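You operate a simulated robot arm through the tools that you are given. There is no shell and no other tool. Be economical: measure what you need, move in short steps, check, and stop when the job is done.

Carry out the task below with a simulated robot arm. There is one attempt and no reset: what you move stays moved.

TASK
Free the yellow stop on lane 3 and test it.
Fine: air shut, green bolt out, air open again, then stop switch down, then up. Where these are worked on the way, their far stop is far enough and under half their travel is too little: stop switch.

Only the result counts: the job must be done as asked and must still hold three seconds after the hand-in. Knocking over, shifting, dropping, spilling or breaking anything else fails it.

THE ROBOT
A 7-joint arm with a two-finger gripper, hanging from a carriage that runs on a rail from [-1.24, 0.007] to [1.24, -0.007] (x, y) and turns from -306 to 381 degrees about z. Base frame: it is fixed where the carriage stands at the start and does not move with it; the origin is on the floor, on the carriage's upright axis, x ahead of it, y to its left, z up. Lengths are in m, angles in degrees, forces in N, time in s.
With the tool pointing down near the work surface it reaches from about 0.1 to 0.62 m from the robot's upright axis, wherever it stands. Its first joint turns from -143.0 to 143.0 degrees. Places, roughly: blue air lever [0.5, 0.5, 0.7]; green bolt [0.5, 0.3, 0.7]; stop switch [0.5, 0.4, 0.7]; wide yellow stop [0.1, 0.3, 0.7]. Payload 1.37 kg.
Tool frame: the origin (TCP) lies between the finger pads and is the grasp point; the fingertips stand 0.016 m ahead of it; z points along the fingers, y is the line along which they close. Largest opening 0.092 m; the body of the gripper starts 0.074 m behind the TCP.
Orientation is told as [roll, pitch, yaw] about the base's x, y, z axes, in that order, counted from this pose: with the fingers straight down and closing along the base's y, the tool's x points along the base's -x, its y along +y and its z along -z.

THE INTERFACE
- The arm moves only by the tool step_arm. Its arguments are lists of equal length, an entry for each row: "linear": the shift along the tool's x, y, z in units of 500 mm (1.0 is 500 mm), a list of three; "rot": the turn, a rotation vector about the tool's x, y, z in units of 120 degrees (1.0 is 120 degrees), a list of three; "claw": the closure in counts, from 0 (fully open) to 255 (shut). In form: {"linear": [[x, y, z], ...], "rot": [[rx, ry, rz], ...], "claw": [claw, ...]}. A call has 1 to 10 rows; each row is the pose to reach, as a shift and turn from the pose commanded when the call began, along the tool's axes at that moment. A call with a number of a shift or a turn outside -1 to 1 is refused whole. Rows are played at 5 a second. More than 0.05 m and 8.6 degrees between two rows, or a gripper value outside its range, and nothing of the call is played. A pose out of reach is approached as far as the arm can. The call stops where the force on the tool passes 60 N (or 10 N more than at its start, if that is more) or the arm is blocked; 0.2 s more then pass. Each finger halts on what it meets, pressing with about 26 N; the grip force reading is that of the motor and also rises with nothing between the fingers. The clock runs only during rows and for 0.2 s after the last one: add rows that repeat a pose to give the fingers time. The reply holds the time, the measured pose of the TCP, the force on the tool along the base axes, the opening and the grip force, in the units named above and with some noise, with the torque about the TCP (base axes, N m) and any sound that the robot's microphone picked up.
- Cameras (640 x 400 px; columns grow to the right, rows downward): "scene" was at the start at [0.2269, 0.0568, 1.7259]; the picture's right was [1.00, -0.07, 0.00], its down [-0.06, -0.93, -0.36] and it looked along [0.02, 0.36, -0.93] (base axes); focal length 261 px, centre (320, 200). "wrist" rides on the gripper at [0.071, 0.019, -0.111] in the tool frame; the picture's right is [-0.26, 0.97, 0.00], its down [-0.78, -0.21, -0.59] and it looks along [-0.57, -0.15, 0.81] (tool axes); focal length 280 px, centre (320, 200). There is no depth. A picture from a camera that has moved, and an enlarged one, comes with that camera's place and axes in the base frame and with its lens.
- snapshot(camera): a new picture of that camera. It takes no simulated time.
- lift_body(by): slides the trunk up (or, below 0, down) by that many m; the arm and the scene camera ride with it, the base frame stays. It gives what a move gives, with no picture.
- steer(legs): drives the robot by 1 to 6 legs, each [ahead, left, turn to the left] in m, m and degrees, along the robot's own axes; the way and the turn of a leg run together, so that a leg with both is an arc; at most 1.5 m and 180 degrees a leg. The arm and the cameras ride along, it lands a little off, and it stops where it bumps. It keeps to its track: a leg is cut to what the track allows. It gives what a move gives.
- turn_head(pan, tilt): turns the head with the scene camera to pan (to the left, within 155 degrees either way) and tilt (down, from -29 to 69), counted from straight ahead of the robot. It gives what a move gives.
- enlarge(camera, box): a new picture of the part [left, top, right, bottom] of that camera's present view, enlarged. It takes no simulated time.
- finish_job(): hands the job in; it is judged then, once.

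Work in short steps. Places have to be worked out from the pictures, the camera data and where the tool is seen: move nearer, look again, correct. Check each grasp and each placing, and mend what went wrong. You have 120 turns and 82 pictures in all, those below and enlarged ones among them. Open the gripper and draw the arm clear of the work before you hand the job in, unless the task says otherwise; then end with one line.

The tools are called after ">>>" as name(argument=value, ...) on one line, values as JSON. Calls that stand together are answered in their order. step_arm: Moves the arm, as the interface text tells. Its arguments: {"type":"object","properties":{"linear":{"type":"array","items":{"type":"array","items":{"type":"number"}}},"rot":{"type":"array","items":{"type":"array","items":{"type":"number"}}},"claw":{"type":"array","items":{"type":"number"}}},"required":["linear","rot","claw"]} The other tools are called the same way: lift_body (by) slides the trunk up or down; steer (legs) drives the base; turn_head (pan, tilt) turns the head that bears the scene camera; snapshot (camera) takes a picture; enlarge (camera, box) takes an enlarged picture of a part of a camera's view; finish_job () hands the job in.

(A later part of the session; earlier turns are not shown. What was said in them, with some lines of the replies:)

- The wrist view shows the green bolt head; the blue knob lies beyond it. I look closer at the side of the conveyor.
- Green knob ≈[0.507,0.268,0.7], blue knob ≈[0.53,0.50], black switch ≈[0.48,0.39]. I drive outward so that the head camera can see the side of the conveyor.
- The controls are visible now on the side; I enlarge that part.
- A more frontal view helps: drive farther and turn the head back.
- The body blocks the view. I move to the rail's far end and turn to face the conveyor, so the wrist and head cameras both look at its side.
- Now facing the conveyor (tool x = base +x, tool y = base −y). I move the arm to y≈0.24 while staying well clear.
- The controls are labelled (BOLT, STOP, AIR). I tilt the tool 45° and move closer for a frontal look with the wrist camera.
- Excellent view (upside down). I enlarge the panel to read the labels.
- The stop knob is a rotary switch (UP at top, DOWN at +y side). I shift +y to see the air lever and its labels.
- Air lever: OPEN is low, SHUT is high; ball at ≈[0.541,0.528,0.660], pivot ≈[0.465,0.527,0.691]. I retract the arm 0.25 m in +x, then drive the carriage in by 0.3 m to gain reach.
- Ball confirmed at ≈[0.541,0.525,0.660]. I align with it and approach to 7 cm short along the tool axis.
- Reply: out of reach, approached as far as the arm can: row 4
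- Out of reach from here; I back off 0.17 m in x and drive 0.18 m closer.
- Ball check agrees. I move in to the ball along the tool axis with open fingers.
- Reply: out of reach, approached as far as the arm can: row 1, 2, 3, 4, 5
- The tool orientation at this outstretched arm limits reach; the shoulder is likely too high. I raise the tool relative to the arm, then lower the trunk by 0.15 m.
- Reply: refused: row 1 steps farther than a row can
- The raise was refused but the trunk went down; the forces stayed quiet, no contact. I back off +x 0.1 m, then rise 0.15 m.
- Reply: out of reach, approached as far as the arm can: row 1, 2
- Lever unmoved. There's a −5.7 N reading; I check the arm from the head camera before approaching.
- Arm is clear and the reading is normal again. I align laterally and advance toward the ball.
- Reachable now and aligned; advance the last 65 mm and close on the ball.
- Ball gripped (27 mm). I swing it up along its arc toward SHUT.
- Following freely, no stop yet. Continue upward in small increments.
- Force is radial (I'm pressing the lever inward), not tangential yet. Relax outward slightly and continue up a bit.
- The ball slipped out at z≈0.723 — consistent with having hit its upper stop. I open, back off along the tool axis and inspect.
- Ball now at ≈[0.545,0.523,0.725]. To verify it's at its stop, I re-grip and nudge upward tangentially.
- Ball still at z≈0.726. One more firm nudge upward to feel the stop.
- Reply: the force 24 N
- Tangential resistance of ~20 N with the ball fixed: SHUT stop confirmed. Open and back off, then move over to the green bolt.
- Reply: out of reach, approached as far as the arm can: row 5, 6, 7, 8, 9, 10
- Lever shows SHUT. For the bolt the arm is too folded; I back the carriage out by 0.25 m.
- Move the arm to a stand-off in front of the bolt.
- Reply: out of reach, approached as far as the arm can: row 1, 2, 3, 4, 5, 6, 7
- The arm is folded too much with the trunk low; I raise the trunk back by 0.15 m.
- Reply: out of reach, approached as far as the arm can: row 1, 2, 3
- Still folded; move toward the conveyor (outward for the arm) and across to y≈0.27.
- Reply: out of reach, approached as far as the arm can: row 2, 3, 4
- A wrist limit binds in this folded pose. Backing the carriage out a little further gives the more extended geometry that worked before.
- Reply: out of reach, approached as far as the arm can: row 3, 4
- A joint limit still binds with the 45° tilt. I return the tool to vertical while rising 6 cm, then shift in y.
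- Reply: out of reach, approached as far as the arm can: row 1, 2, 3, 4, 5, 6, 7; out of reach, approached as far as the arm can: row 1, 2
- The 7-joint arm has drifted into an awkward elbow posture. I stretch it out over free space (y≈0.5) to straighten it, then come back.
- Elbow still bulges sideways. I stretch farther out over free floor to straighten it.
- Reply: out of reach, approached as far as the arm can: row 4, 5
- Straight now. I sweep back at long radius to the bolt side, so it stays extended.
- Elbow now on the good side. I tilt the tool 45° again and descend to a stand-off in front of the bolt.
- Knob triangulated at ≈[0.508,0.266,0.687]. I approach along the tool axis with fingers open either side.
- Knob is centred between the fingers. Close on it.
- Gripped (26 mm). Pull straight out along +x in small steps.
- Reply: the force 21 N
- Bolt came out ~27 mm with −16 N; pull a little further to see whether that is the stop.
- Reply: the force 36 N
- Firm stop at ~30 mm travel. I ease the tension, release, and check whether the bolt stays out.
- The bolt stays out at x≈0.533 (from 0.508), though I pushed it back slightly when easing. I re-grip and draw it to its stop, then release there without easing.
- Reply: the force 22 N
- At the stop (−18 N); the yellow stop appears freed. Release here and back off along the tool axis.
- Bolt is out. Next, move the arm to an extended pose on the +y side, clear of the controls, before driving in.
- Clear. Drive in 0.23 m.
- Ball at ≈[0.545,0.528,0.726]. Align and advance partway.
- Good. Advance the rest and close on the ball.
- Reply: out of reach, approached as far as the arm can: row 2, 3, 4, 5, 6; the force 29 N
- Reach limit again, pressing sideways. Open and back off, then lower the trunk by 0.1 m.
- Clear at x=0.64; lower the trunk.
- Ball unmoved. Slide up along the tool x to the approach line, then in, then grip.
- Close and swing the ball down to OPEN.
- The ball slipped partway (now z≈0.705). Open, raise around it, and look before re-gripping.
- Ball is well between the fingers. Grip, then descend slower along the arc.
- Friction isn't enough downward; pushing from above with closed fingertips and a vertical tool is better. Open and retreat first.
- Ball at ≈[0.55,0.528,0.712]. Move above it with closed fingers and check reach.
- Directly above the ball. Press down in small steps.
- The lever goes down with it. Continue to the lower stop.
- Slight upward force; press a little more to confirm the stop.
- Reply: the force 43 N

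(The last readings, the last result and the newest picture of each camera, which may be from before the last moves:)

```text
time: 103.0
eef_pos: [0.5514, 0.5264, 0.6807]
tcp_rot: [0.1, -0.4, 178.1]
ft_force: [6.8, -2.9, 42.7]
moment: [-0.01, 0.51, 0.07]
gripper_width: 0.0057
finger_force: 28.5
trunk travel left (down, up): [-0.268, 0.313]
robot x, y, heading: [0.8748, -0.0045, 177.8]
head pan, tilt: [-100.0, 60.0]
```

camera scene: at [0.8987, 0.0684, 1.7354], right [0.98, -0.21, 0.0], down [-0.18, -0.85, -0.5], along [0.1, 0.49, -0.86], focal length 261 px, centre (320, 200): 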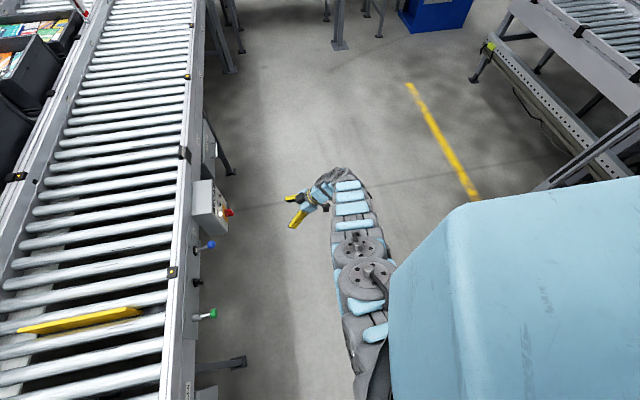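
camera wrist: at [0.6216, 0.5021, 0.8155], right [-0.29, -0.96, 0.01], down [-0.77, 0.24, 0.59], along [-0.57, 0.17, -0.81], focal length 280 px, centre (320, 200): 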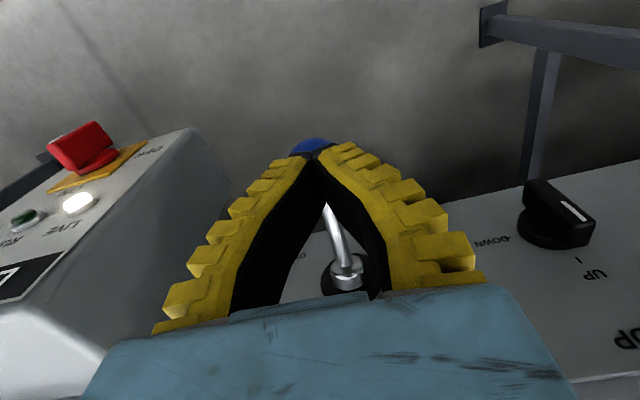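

Firm lower stop (43 N). Lift off straight up and check the lever.

>>> step_arm(linear=[[0, 0, -0.08], [0, 0, -0.16], [0.05, 0, -0.22], [0.12, 0, -0.26], [0.2, 0, -0.28]], rot=[[0, 0, 0], [0, 0, 0], [0, 0, 0], [0, 0, 0], [0, 0, 0]], claw=[255, 255, 255, 255, 0])

>>> snapshot(camera="wrist")

```text
time: 104.2
eef_pos: [0.6499, 0.5181, 0.8184]
tcp_rot: [0.2, -0.4, 178.1]
ft_force: [-0.5, -0.2, -0.2]
moment: [0.0, -0.02, 0.03]
gripper_width: 0.0924
finger_force: 0.1
trunk travel left (down, up): [-0.268, 0.313]
robot x, y, heading: [0.8727, -0.0039, 177.7]
head pan, tilt: [-100.0, 60.0]
```

```text
18 pictures are left
camera wrist: at [0.721, 0.498, 0.9284], right [-0.29, -0.96, 0.01], down [-0.77, 0.24, 0.59], along [-0.57, 0.17, -0.81], focal length 280 px, centre (320, 200)
```

wrist: 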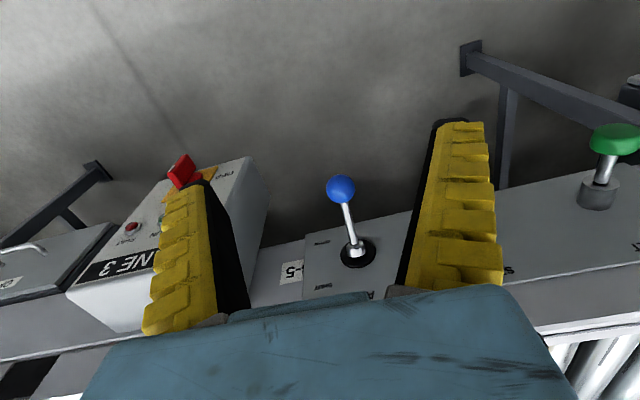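

Lever is at OPEN; bolt still out. Now back the carriage 0.15 m to get room for a horizontal tool at the stop switch.

>>> steer(legs=[[-0.15, 0, 0]])

>>> step_arm(linear=[[-0.01, 0.03, 0.0], [-0.02, 0.06, 0.0], [-0.03, 0.09, 0.0], [-0.04, 0.12, 0.01], [-0.05, 0.15, 0.02], [-0.06, 0.18, 0.03]], rot=[[0, -0.068, 0], [0, -0.136, 0], [0, -0.204, 0], [0, -0.272, 0], [0, -0.34, 0], [0, -0.408, 0]], claw=[0, 0, 0, 0, 0, 0])

```text
time: 105.6
eef_pos: [0.7968, 0.5172, 0.8172]
tcp_rot: [0.3, -0.3, 178.1]
ft_force: [0.1, 0.2, -1.1]
moment: [-0.03, -0.01, -0.01]
gripper_width: 0.0919
finger_force: 0.1
trunk travel left (down, up): [-0.268, 0.313]
robot x, y, heading: [1.0187, -0.004, 177.8]
head pan, tilt: [-100.0, 60.0]
```

```text
time: 107.0
eef_pos: [0.7627, 0.4298, 0.8041]
tcp_rot: [0.4, -49.4, 177.8]
ft_force: [-0.2, -0.4, -0.4]
moment: [-0.01, 0.0, 0.02]
gripper_width: 0.0917
finger_force: 0.1
trunk travel left (down, up): [-0.268, 0.313]
robot x, y, heading: [1.0221, -0.0093, 177.9]
head pan, tilt: [-100.0, 60.0]
```

Going well. Finish the tilt to horizontal while moving to a stand-off in front of the switch.

>>> step_arm(linear=[[-0.006, 0.015, 0.07], [-0.011, 0.03, 0.14], [-0.017, 0.046, 0.21], [-0.022, 0.061, 0.28], [-0.028, 0.076, 0.351]], rot=[[0, -0.068, 0], [0, -0.136, 0], [0, -0.204, 0], [0, -0.272, 0], [0, -0.338, 0]], claw=[0, 0, 0, 0, 0])

>>> snapshot(camera="wrist")

>>> snapshot(camera="scene")

```text
time: 108.2
eef_pos: [0.622, 0.4076, 0.7072]
tcp_rot: [-79.7, -88.8, -102.3]
ft_force: [-1.1, -4.9, -5.9]
moment: [-0.03, 0.59, -0.44]
gripper_width: 0.0918
finger_force: 0.0
trunk travel left (down, up): [-0.268, 0.313]
robot x, y, heading: [1.0218, -0.0039, 177.8]
head pan, tilt: [-100.0, 60.0]
```

```text
17 pictures are left
camera wrist: at [0.7325, 0.3858, 0.6363], right [-0.03, -0.97, 0.24], down [0.59, 0.18, 0.79], along [-0.8, 0.17, 0.57], focal length 280 px, centre (320, 200)
```

wrist: 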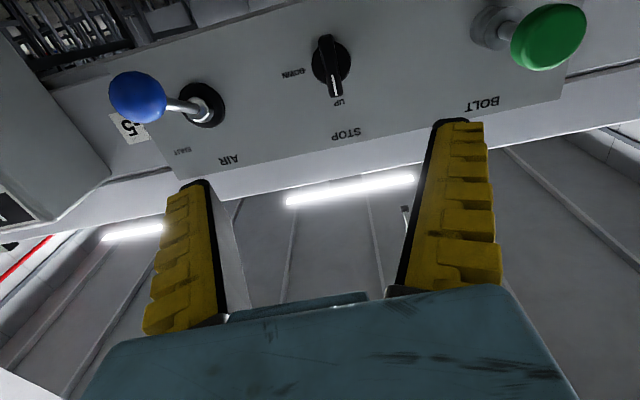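

```text
16 pictures are left
camera scene: at [0.817, 0.0713, 1.6056], right [0.98, -0.21, 0.0], down [-0.18, -0.84, -0.5], along [0.11, 0.49, -0.86], focal length 261 px, centre (320, 200)
```

scene: 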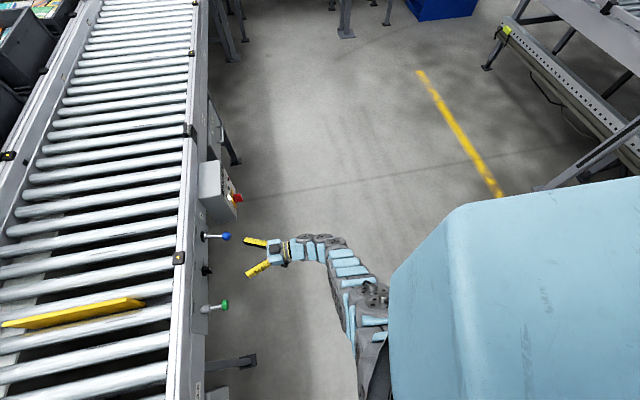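

Tool is horizontal; the bar is at ≈[0.48,0.396,0.685]. Align with it and come closer.

>>> step_arm(linear=[[0.042, 0.029, 0.0], [0.042, 0.029, 0.08], [0.042, 0.029, 0.154], [0.042, 0.029, 0.154]], rot=[[0, 0, 0], [0, 0, 0], [0, 0, 0], [0, 0, 0]], claw=[120, 120, 120, 120])

>>> snapshot(camera="wrist")

```text
time: 109.2
eef_pos: [0.5491, 0.376, 0.6919]
tcp_rot: [73.1, -89.7, 104.9]
ft_force: [-0.3, -0.1, 0.0]
moment: [0.0, -0.03, 0.01]
gripper_width: 0.0518
finger_force: 1.6
out of reach, approached as far as the arm can: row 1, 2, 3, 4
trunk travel left (down, up): [-0.268, 0.313]
robot x, y, heading: [1.019, -0.0046, 177.7]
head pan, tilt: [-100.0, 60.0]
```

```text
15 pictures are left
camera wrist: at [0.6587, 0.3529, 0.622], right [-0.03, -0.96, 0.27], down [0.59, 0.2, 0.78], along [-0.8, 0.18, 0.57], focal length 280 px, centre (320, 200)
```

wrist: 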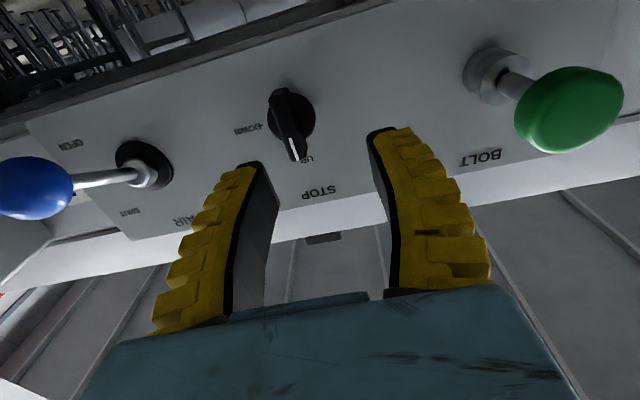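

Close but 2 cm low in y. Correct laterally toward the bar's axis.

>>> step_arm(linear=[[0.008, -0.02, 0], [0.016, -0.042, 0], [0.016, -0.042, 0]], rot=[[0, 0, 0], [0, 0, 0], [0, 0, 0]], claw=[120, 120, 120])

```text
time: 110.0
eef_pos: [0.5496, 0.384, 0.694]
tcp_rot: [68.4, -89.6, 109.6]
ft_force: [0.0, -0.3, -0.6]
moment: [0.02, 0.02, -0.02]
gripper_width: 0.0517
finger_force: 1.9
out of reach, approached as far as the arm can: row 1, 2, 3
trunk travel left (down, up): [-0.268, 0.313]
robot x, y, heading: [1.0188, -0.0055, 177.7]
head pan, tilt: [-100.0, 60.0]
```

A joint limit binds. I lower the trunk 0.1 m (path straight down in front of the panel is free), then raise the tool back.

>>> lift_body(by=-0.1)

>>> step_arm(linear=[[-0.06, -0.012, 0], [-0.12, -0.024, 0], [-0.184, -0.024, 0], [-0.184, -0.024, 0]], rot=[[0, 0, 0], [0, 0, 0], [0, 0, 0], [0, 0, 0]], claw=[120, 120, 120, 120])

>>> snapshot(camera="wrist")

```text
time: 111.3
eef_pos: [0.5501, 0.3829, 0.5944]
tcp_rot: [66.9, -89.7, 111.1]
ft_force: [0.1, -0.7, 0.3]
moment: [0.03, 0.01, 0.01]
gripper_width: 0.0515
finger_force: 1.8
trunk travel left (down, up): [-0.168, 0.413]
robot x, y, heading: [1.0156, -0.0061, 178.0]
head pan, tilt: [-100.0, 60.0]
```

```text
time: 112.3
eef_pos: [0.5496, 0.393, 0.6871]
tcp_rot: [73.3, -89.7, 104.9]
ft_force: [-0.8, -0.2, 0.5]
moment: [0.03, -0.03, 0.02]
gripper_width: 0.0518
finger_force: 1.5
trunk travel left (down, up): [-0.168, 0.413]
robot x, y, heading: [1.0208, -0.0086, 177.9]
head pan, tilt: [-100.0, 60.0]
```

```text
14 pictures are left
camera wrist: at [0.6601, 0.3712, 0.6158], right [-0.03, -0.96, 0.27], down [0.59, 0.2, 0.78], along [-0.8, 0.18, 0.57], focal length 280 px, centre (320, 200)
```

wrist: 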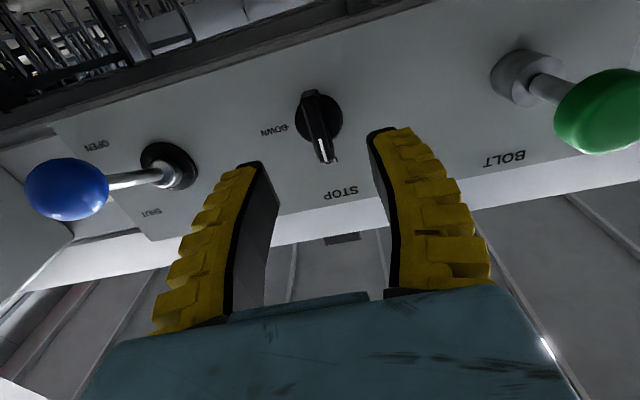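

Reached and aligned with the bar. Advance to straddle it (tips to x≈0.474), then close.

>>> step_arm(linear=[[0.006, -0.002, 0.06], [0.006, -0.002, 0.118], [0.006, -0.002, 0.118]], rot=[[0, 0, 0], [0, 0, 0], [0, 0, 0]], claw=[120, 120, 120])

>>> snapshot(camera="wrist")

```text
time: 113.1
eef_pos: [0.491, 0.401, 0.683]
tcp_rot: [62.8, -89.7, 115.4]
ft_force: [0.0, -0.3, -0.6]
moment: [0.02, -0.01, 0.01]
gripper_width: 0.0514
finger_force: 1.9
trunk travel left (down, up): [-0.168, 0.413]
robot x, y, heading: [1.0183, -0.0067, 177.8]
head pan, tilt: [-100.0, 60.0]
```

```text
13 pictures are left
camera wrist: at [0.6009, 0.377, 0.6134], right [-0.03, -0.96, 0.27], down [0.59, 0.2, 0.78], along [-0.8, 0.18, 0.57], focal length 280 px, centre (320, 200)
```

wrist: 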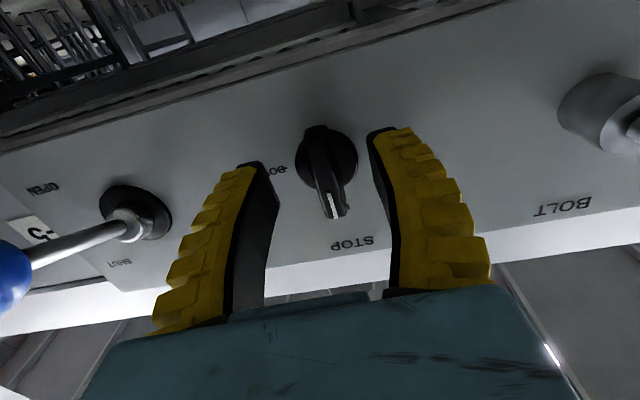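

Nearly centred; shift 4 mm and close.

>>> step_arm(linear=[[0, 0.008, 0], [0, 0.008, 0], [0, 0.008, 0], [0, 0.008, 0]], rot=[[0, 0, 0], [0, 0, 0], [0, 0, 0], [0, 0, 0]], claw=[120, 255, 255, 255])

>>> snapshot(camera="wrist")

```text
time: 114.1
eef_pos: [0.4919, 0.3967, 0.6838]
tcp_rot: [58.4, -89.8, 119.6]
ft_force: [5.1, 2.0, 2.1]
moment: [0.0, 0.1, -0.01]
gripper_width: 0.0059
finger_force: 28.2
trunk travel left (down, up): [-0.168, 0.413]
robot x, y, heading: [1.0209, -0.0049, 177.6]
head pan, tilt: [-100.0, 60.0]
```

```text
12 pictures are left
camera wrist: at [0.6027, 0.3736, 0.6129], right [-0.03, -0.96, 0.27], down [0.59, 0.2, 0.78], along [-0.8, 0.18, 0.57], focal length 280 px, centre (320, 200)
```

wrist: 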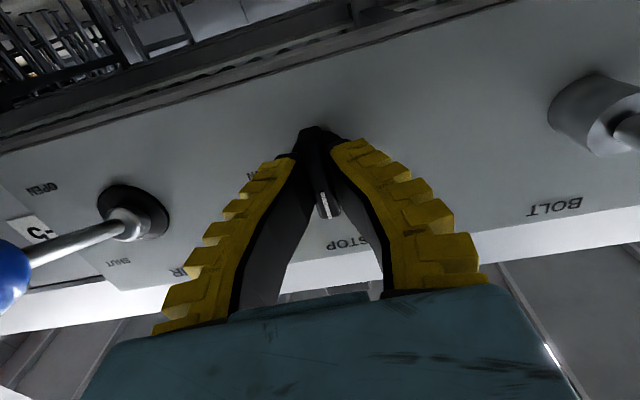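

The bar is gripped. Rotate clockwise (about tool z) in steps toward DOWN.

>>> step_arm(linear=[[0, 0, 0], [0, 0, 0], [0, 0, 0], [0, 0, 0], [0, 0, 0], [0, 0, 0]], rot=[[0, 0, 0.065], [0, 0, 0.13], [0, 0, 0.195], [0, 0, 0.26], [0, 0, 0.325], [0, 0, 0.39]], claw=[255, 255, 255, 255, 255, 255])

>>> snapshot(camera="wrist")

```text
time: 115.5
eef_pos: [0.4917, 0.3958, 0.6835]
tcp_rot: [89.9, -42.9, 88.3]
ft_force: [6.1, -0.7, 10.8]
moment: [0.03, -0.22, 0.39]
gripper_width: 0.0058
finger_force: 27.9
trunk travel left (down, up): [-0.168, 0.413]
robot x, y, heading: [1.0164, -0.0047, 177.8]
head pan, tilt: [-100.0, 60.0]
```

```text
11 pictures are left
camera wrist: at [0.6006, 0.3275, 0.6495], right [-0.02, -0.46, 0.89], down [0.61, 0.7, 0.38], along [-0.79, 0.55, 0.27], focal length 280 px, centre (320, 200)
```

wrist: 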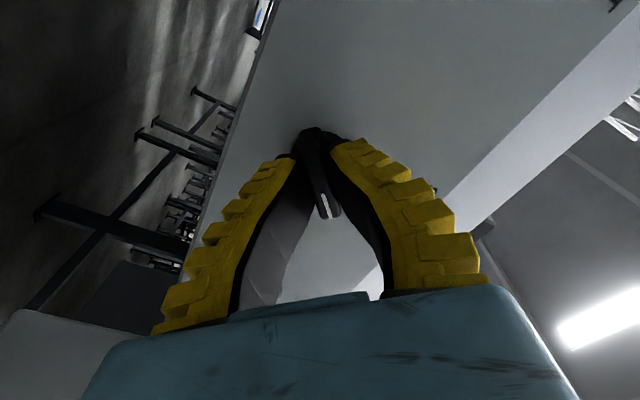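

The bar follows. Continue the other ~45°.

>>> step_arm(linear=[[0, 0, 0], [0, 0, 0], [0, 0, 0], [0, 0, 0], [0, 0, 0], [0, 0, 0]], rot=[[0, 0, 0.065], [0, 0, 0.13], [0, 0, 0.195], [0, 0, 0.26], [0, 0, 0.325], [0, 0, 0.375]], claw=[255, 255, 255, 255, 255, 255])

>>> snapshot(camera="wrist")

```text
time: 116.9
eef_pos: [0.491, 0.3953, 0.6834]
tcp_rot: [90.1, 2.2, 88.2]
ft_force: [10.2, -6.8, 27.1]
moment: [0.46, 0.25, 0.09]
gripper_width: 0.0059
finger_force: 28.1
trunk travel left (down, up): [-0.168, 0.413]
robot x, y, heading: [1.0172, -0.0067, 178.0]
head pan, tilt: [-100.0, 60.0]
```

```text
10 pictures are left
camera wrist: at [0.5997, 0.3221, 0.7058], right [0.01, 0.3, 0.95], down [0.61, 0.75, -0.24], along [-0.79, 0.59, -0.18], focal length 280 px, centre (320, 200)
```

wrist: 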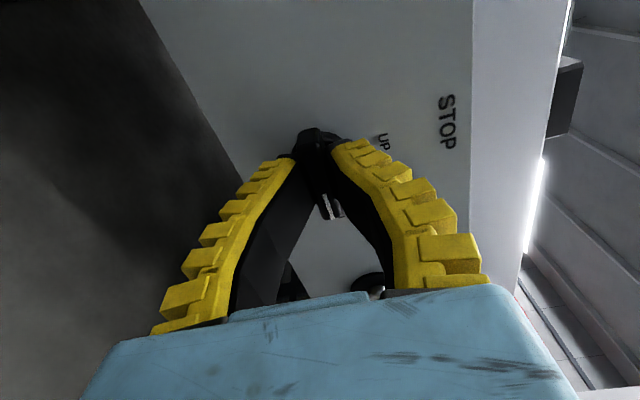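

At the DOWN stop (torque rising to 0.46 N m). Check the yellow stop's response.

>>> enlarge(camera="scene", box=[0, 200, 260, 380])

```text
2.22 times, centred on (130, 290) of scene
camera zoom: at [0.8171, 0.0689, 1.5054], right [0.98, -0.21, 0.0], down [-0.18, -0.85, -0.5], along [0.11, 0.49, -0.87], focal length 580 px, centre (742, 0)
```

zoom: 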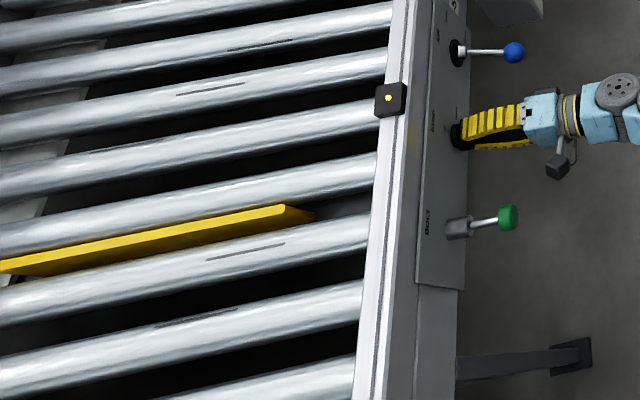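

Unclear whether the stop moved yet. Press a few degrees more, hold a while, and look again.

>>> step_arm(linear=[[0, 0, 0], [0, 0, 0], [0, 0, 0], [0, 0, 0], [0, 0, 0], [0, 0, 0], [0, 0, 0], [0, 0, 0]], rot=[[0, 0, 0.03], [0, 0, 0.03], [0, 0, 0.03], [0, 0, 0.03], [0, 0, 0.03], [0, 0, 0.03], [0, 0, 0.03], [0, 0, 0.03]], claw=[255, 255, 255, 255, 255, 255, 255, 255])

>>> enlarge(camera="scene", box=[0, 200, 260, 380])

```text
time: 118.7
eef_pos: [0.4893, 0.3955, 0.6825]
tcp_rot: [90.2, 5.7, 88.2]
ft_force: [14.4, -9.3, 40.3]
moment: [0.54, 0.33, 0.14]
gripper_width: 0.0085
finger_force: 27.1
trunk travel left (down, up): [-0.168, 0.413]
robot x, y, heading: [1.0188, -0.0066, 177.7]
head pan, tilt: [-100.0, 60.0]
```

```text
2.22 times, centred on (130, 290) of scene
camera zoom: at [0.8169, 0.069, 1.5054], right [0.98, -0.21, 0.0], down [-0.18, -0.85, -0.5], along [0.11, 0.49, -0.87], focal length 580 px, centre (742, 0)
```

zoom: 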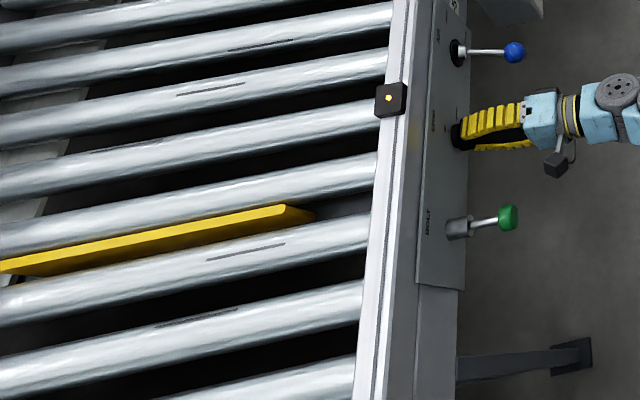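

The stop sits lower between the rollers than after the bolt was pulled (no yellow reflections now), so it seems to have gone down. Now turn the switch back toward UP.

>>> step_arm(linear=[[0, 0, 0], [0, 0, 0], [0, 0, 0], [0, 0, 0], [0, 0, 0], [0, 0, 0], [0, 0, 0]], rot=[[0, 0, -0.06], [0, 0, -0.12], [0, 0, -0.18], [0, 0, -0.24], [0, 0, -0.3], [0, 0, -0.36], [0, 0, -0.42]], claw=[255, 255, 255, 255, 255, 255, 255])

>>> step_arm(linear=[[0, 0, 0], [0, 0, 0], [0, 0, 0], [0, 0, 0], [0, 0, 0], [0, 0, 0], [0, 0, 0]], rot=[[0, 0, -0.06], [0, 0, -0.12], [0, 0, -0.18], [0, 0, -0.24], [0, 0, -0.3], [0, 0, -0.36], [0, 0, -0.4]], claw=[255, 255, 255, 255, 255, 255, 255])

>>> enlarge(camera="scene", box=[0, 200, 260, 380])

>>> snapshot(camera="wrist")

```text
time: 120.3
eef_pos: [0.49, 0.3969, 0.6829]
tcp_rot: [89.9, -44.8, 88.2]
ft_force: [6.4, -4.2, 24.7]
moment: [0.03, 0.43, -0.21]
gripper_width: 0.0061
finger_force: 28.2
trunk travel left (down, up): [-0.168, 0.413]
robot x, y, heading: [1.0192, -0.0047, 177.8]
head pan, tilt: [-100.0, 60.0]
```

```text
time: 121.9
eef_pos: [0.4921, 0.3975, 0.6811]
tcp_rot: [-84.5, -87.1, -97.4]
ft_force: [-4.3, 10.4, -10.6]
moment: [-0.44, -0.05, -0.11]
gripper_width: 0.006
finger_force: 27.5
trunk travel left (down, up): [-0.168, 0.413]
robot x, y, heading: [1.0183, -0.0044, 177.7]
head pan, tilt: [-100.0, 60.0]
```

```text
2.22 times, centred on (130, 290) of scene
camera zoom: at [0.8168, 0.0698, 1.5052], right [0.98, -0.21, 0.0], down [-0.18, -0.85, -0.5], along [0.11, 0.49, -0.87], focal length 580 px, centre (742, 0)
```

zoom: 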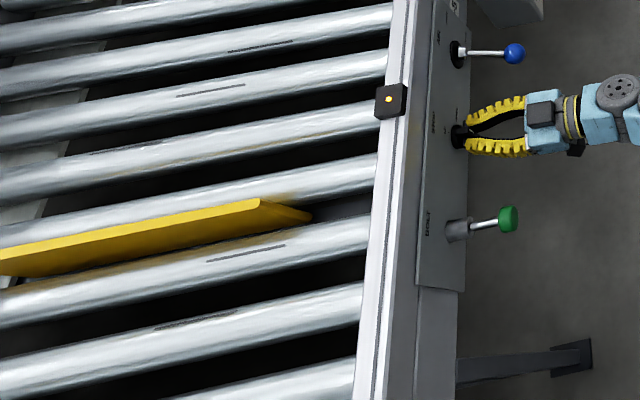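

```text
6 pictures are left
camera wrist: at [0.602, 0.3775, 0.611], right [-0.03, -0.98, 0.21], down [0.59, 0.15, 0.79], along [-0.81, 0.15, 0.57], focal length 280 px, centre (320, 200)
```

wrist: 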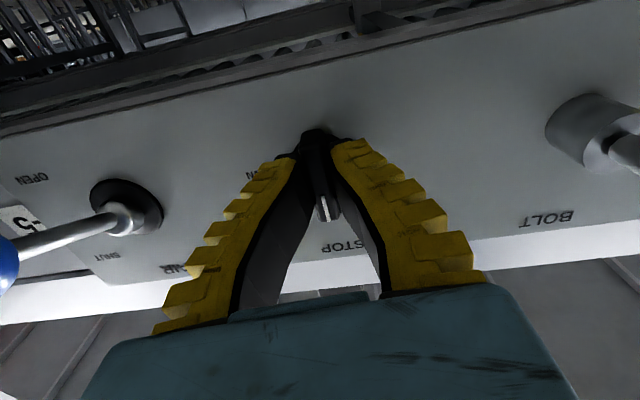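

The stop went down and is raised again; the switch is at the UP stop (−0.44 N m). Open and retreat straight out.

>>> step_arm(linear=[[0, 0, 0], [0, 0, 0], [0, 0, 0], [0, 0, -0.08], [0, 0, -0.16], [0, 0, -0.24], [0, 0, -0.32], [0, 0, -0.36]], rot=[[0, 0, 0], [0, 0, 0], [0, 0, 0], [0, 0, 0], [0, 0, 0], [0, 0, 0], [0, 0, 0], [0, 0, 0]], claw=[100, 100, 100, 100, 100, 100, 0, 0])

>>> snapshot(camera="wrist")

>>> enlarge(camera="scene", box=[0, 200, 260, 380])

```text
time: 123.7
eef_pos: [0.6704, 0.3887, 0.682]
tcp_rot: [-87.9, -87.4, -93.9]
ft_force: [0.1, 0.5, -0.7]
moment: [-0.03, -0.02, 0.0]
gripper_width: 0.092
finger_force: 0.0
trunk travel left (down, up): [-0.168, 0.413]
robot x, y, heading: [1.021, -0.0082, 177.7]
head pan, tilt: [-100.0, 60.0]
```

```text
5 pictures are left
camera wrist: at [0.7807, 0.368, 0.611], right [-0.03, -0.98, 0.22], down [0.59, 0.16, 0.79], along [-0.8, 0.15, 0.57], focal length 280 px, centre (320, 200)
```

wrist: 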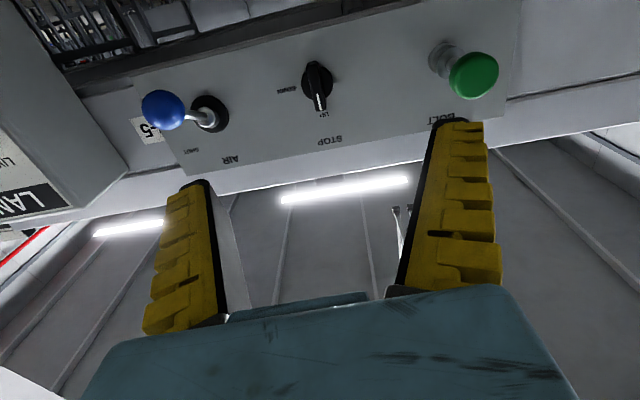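

```text
2.22 times, centred on (130, 290) of scene
camera zoom: at [0.8171, 0.0688, 1.5052], right [0.98, -0.21, 0.0], down [-0.18, -0.85, -0.5], along [0.11, 0.49, -0.87], focal length 580 px, centre (742, 0)
```

zoom: 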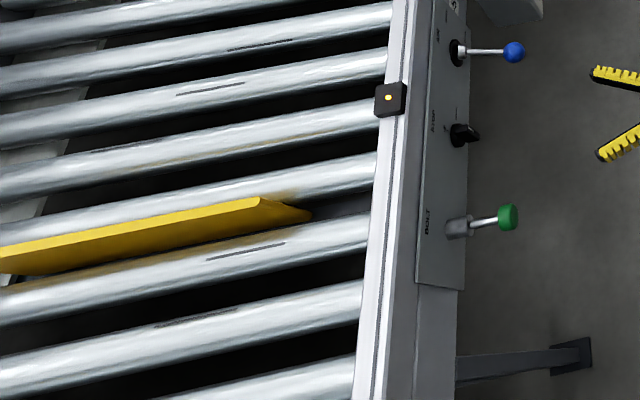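

Everything checks out: bolt out, air lever at OPEN, switch at UP, the yellow stop raised, and the gripper open and clear. I hand in the job.

>>> finish_job()

```text
The job is handed in.
```

The yellow stop on lane 3 is free and tested: I shut the air, pulled the green bolt out, opened the air again, then turned the stop switch fully down and back up. The stop went down and came back up with the switch.
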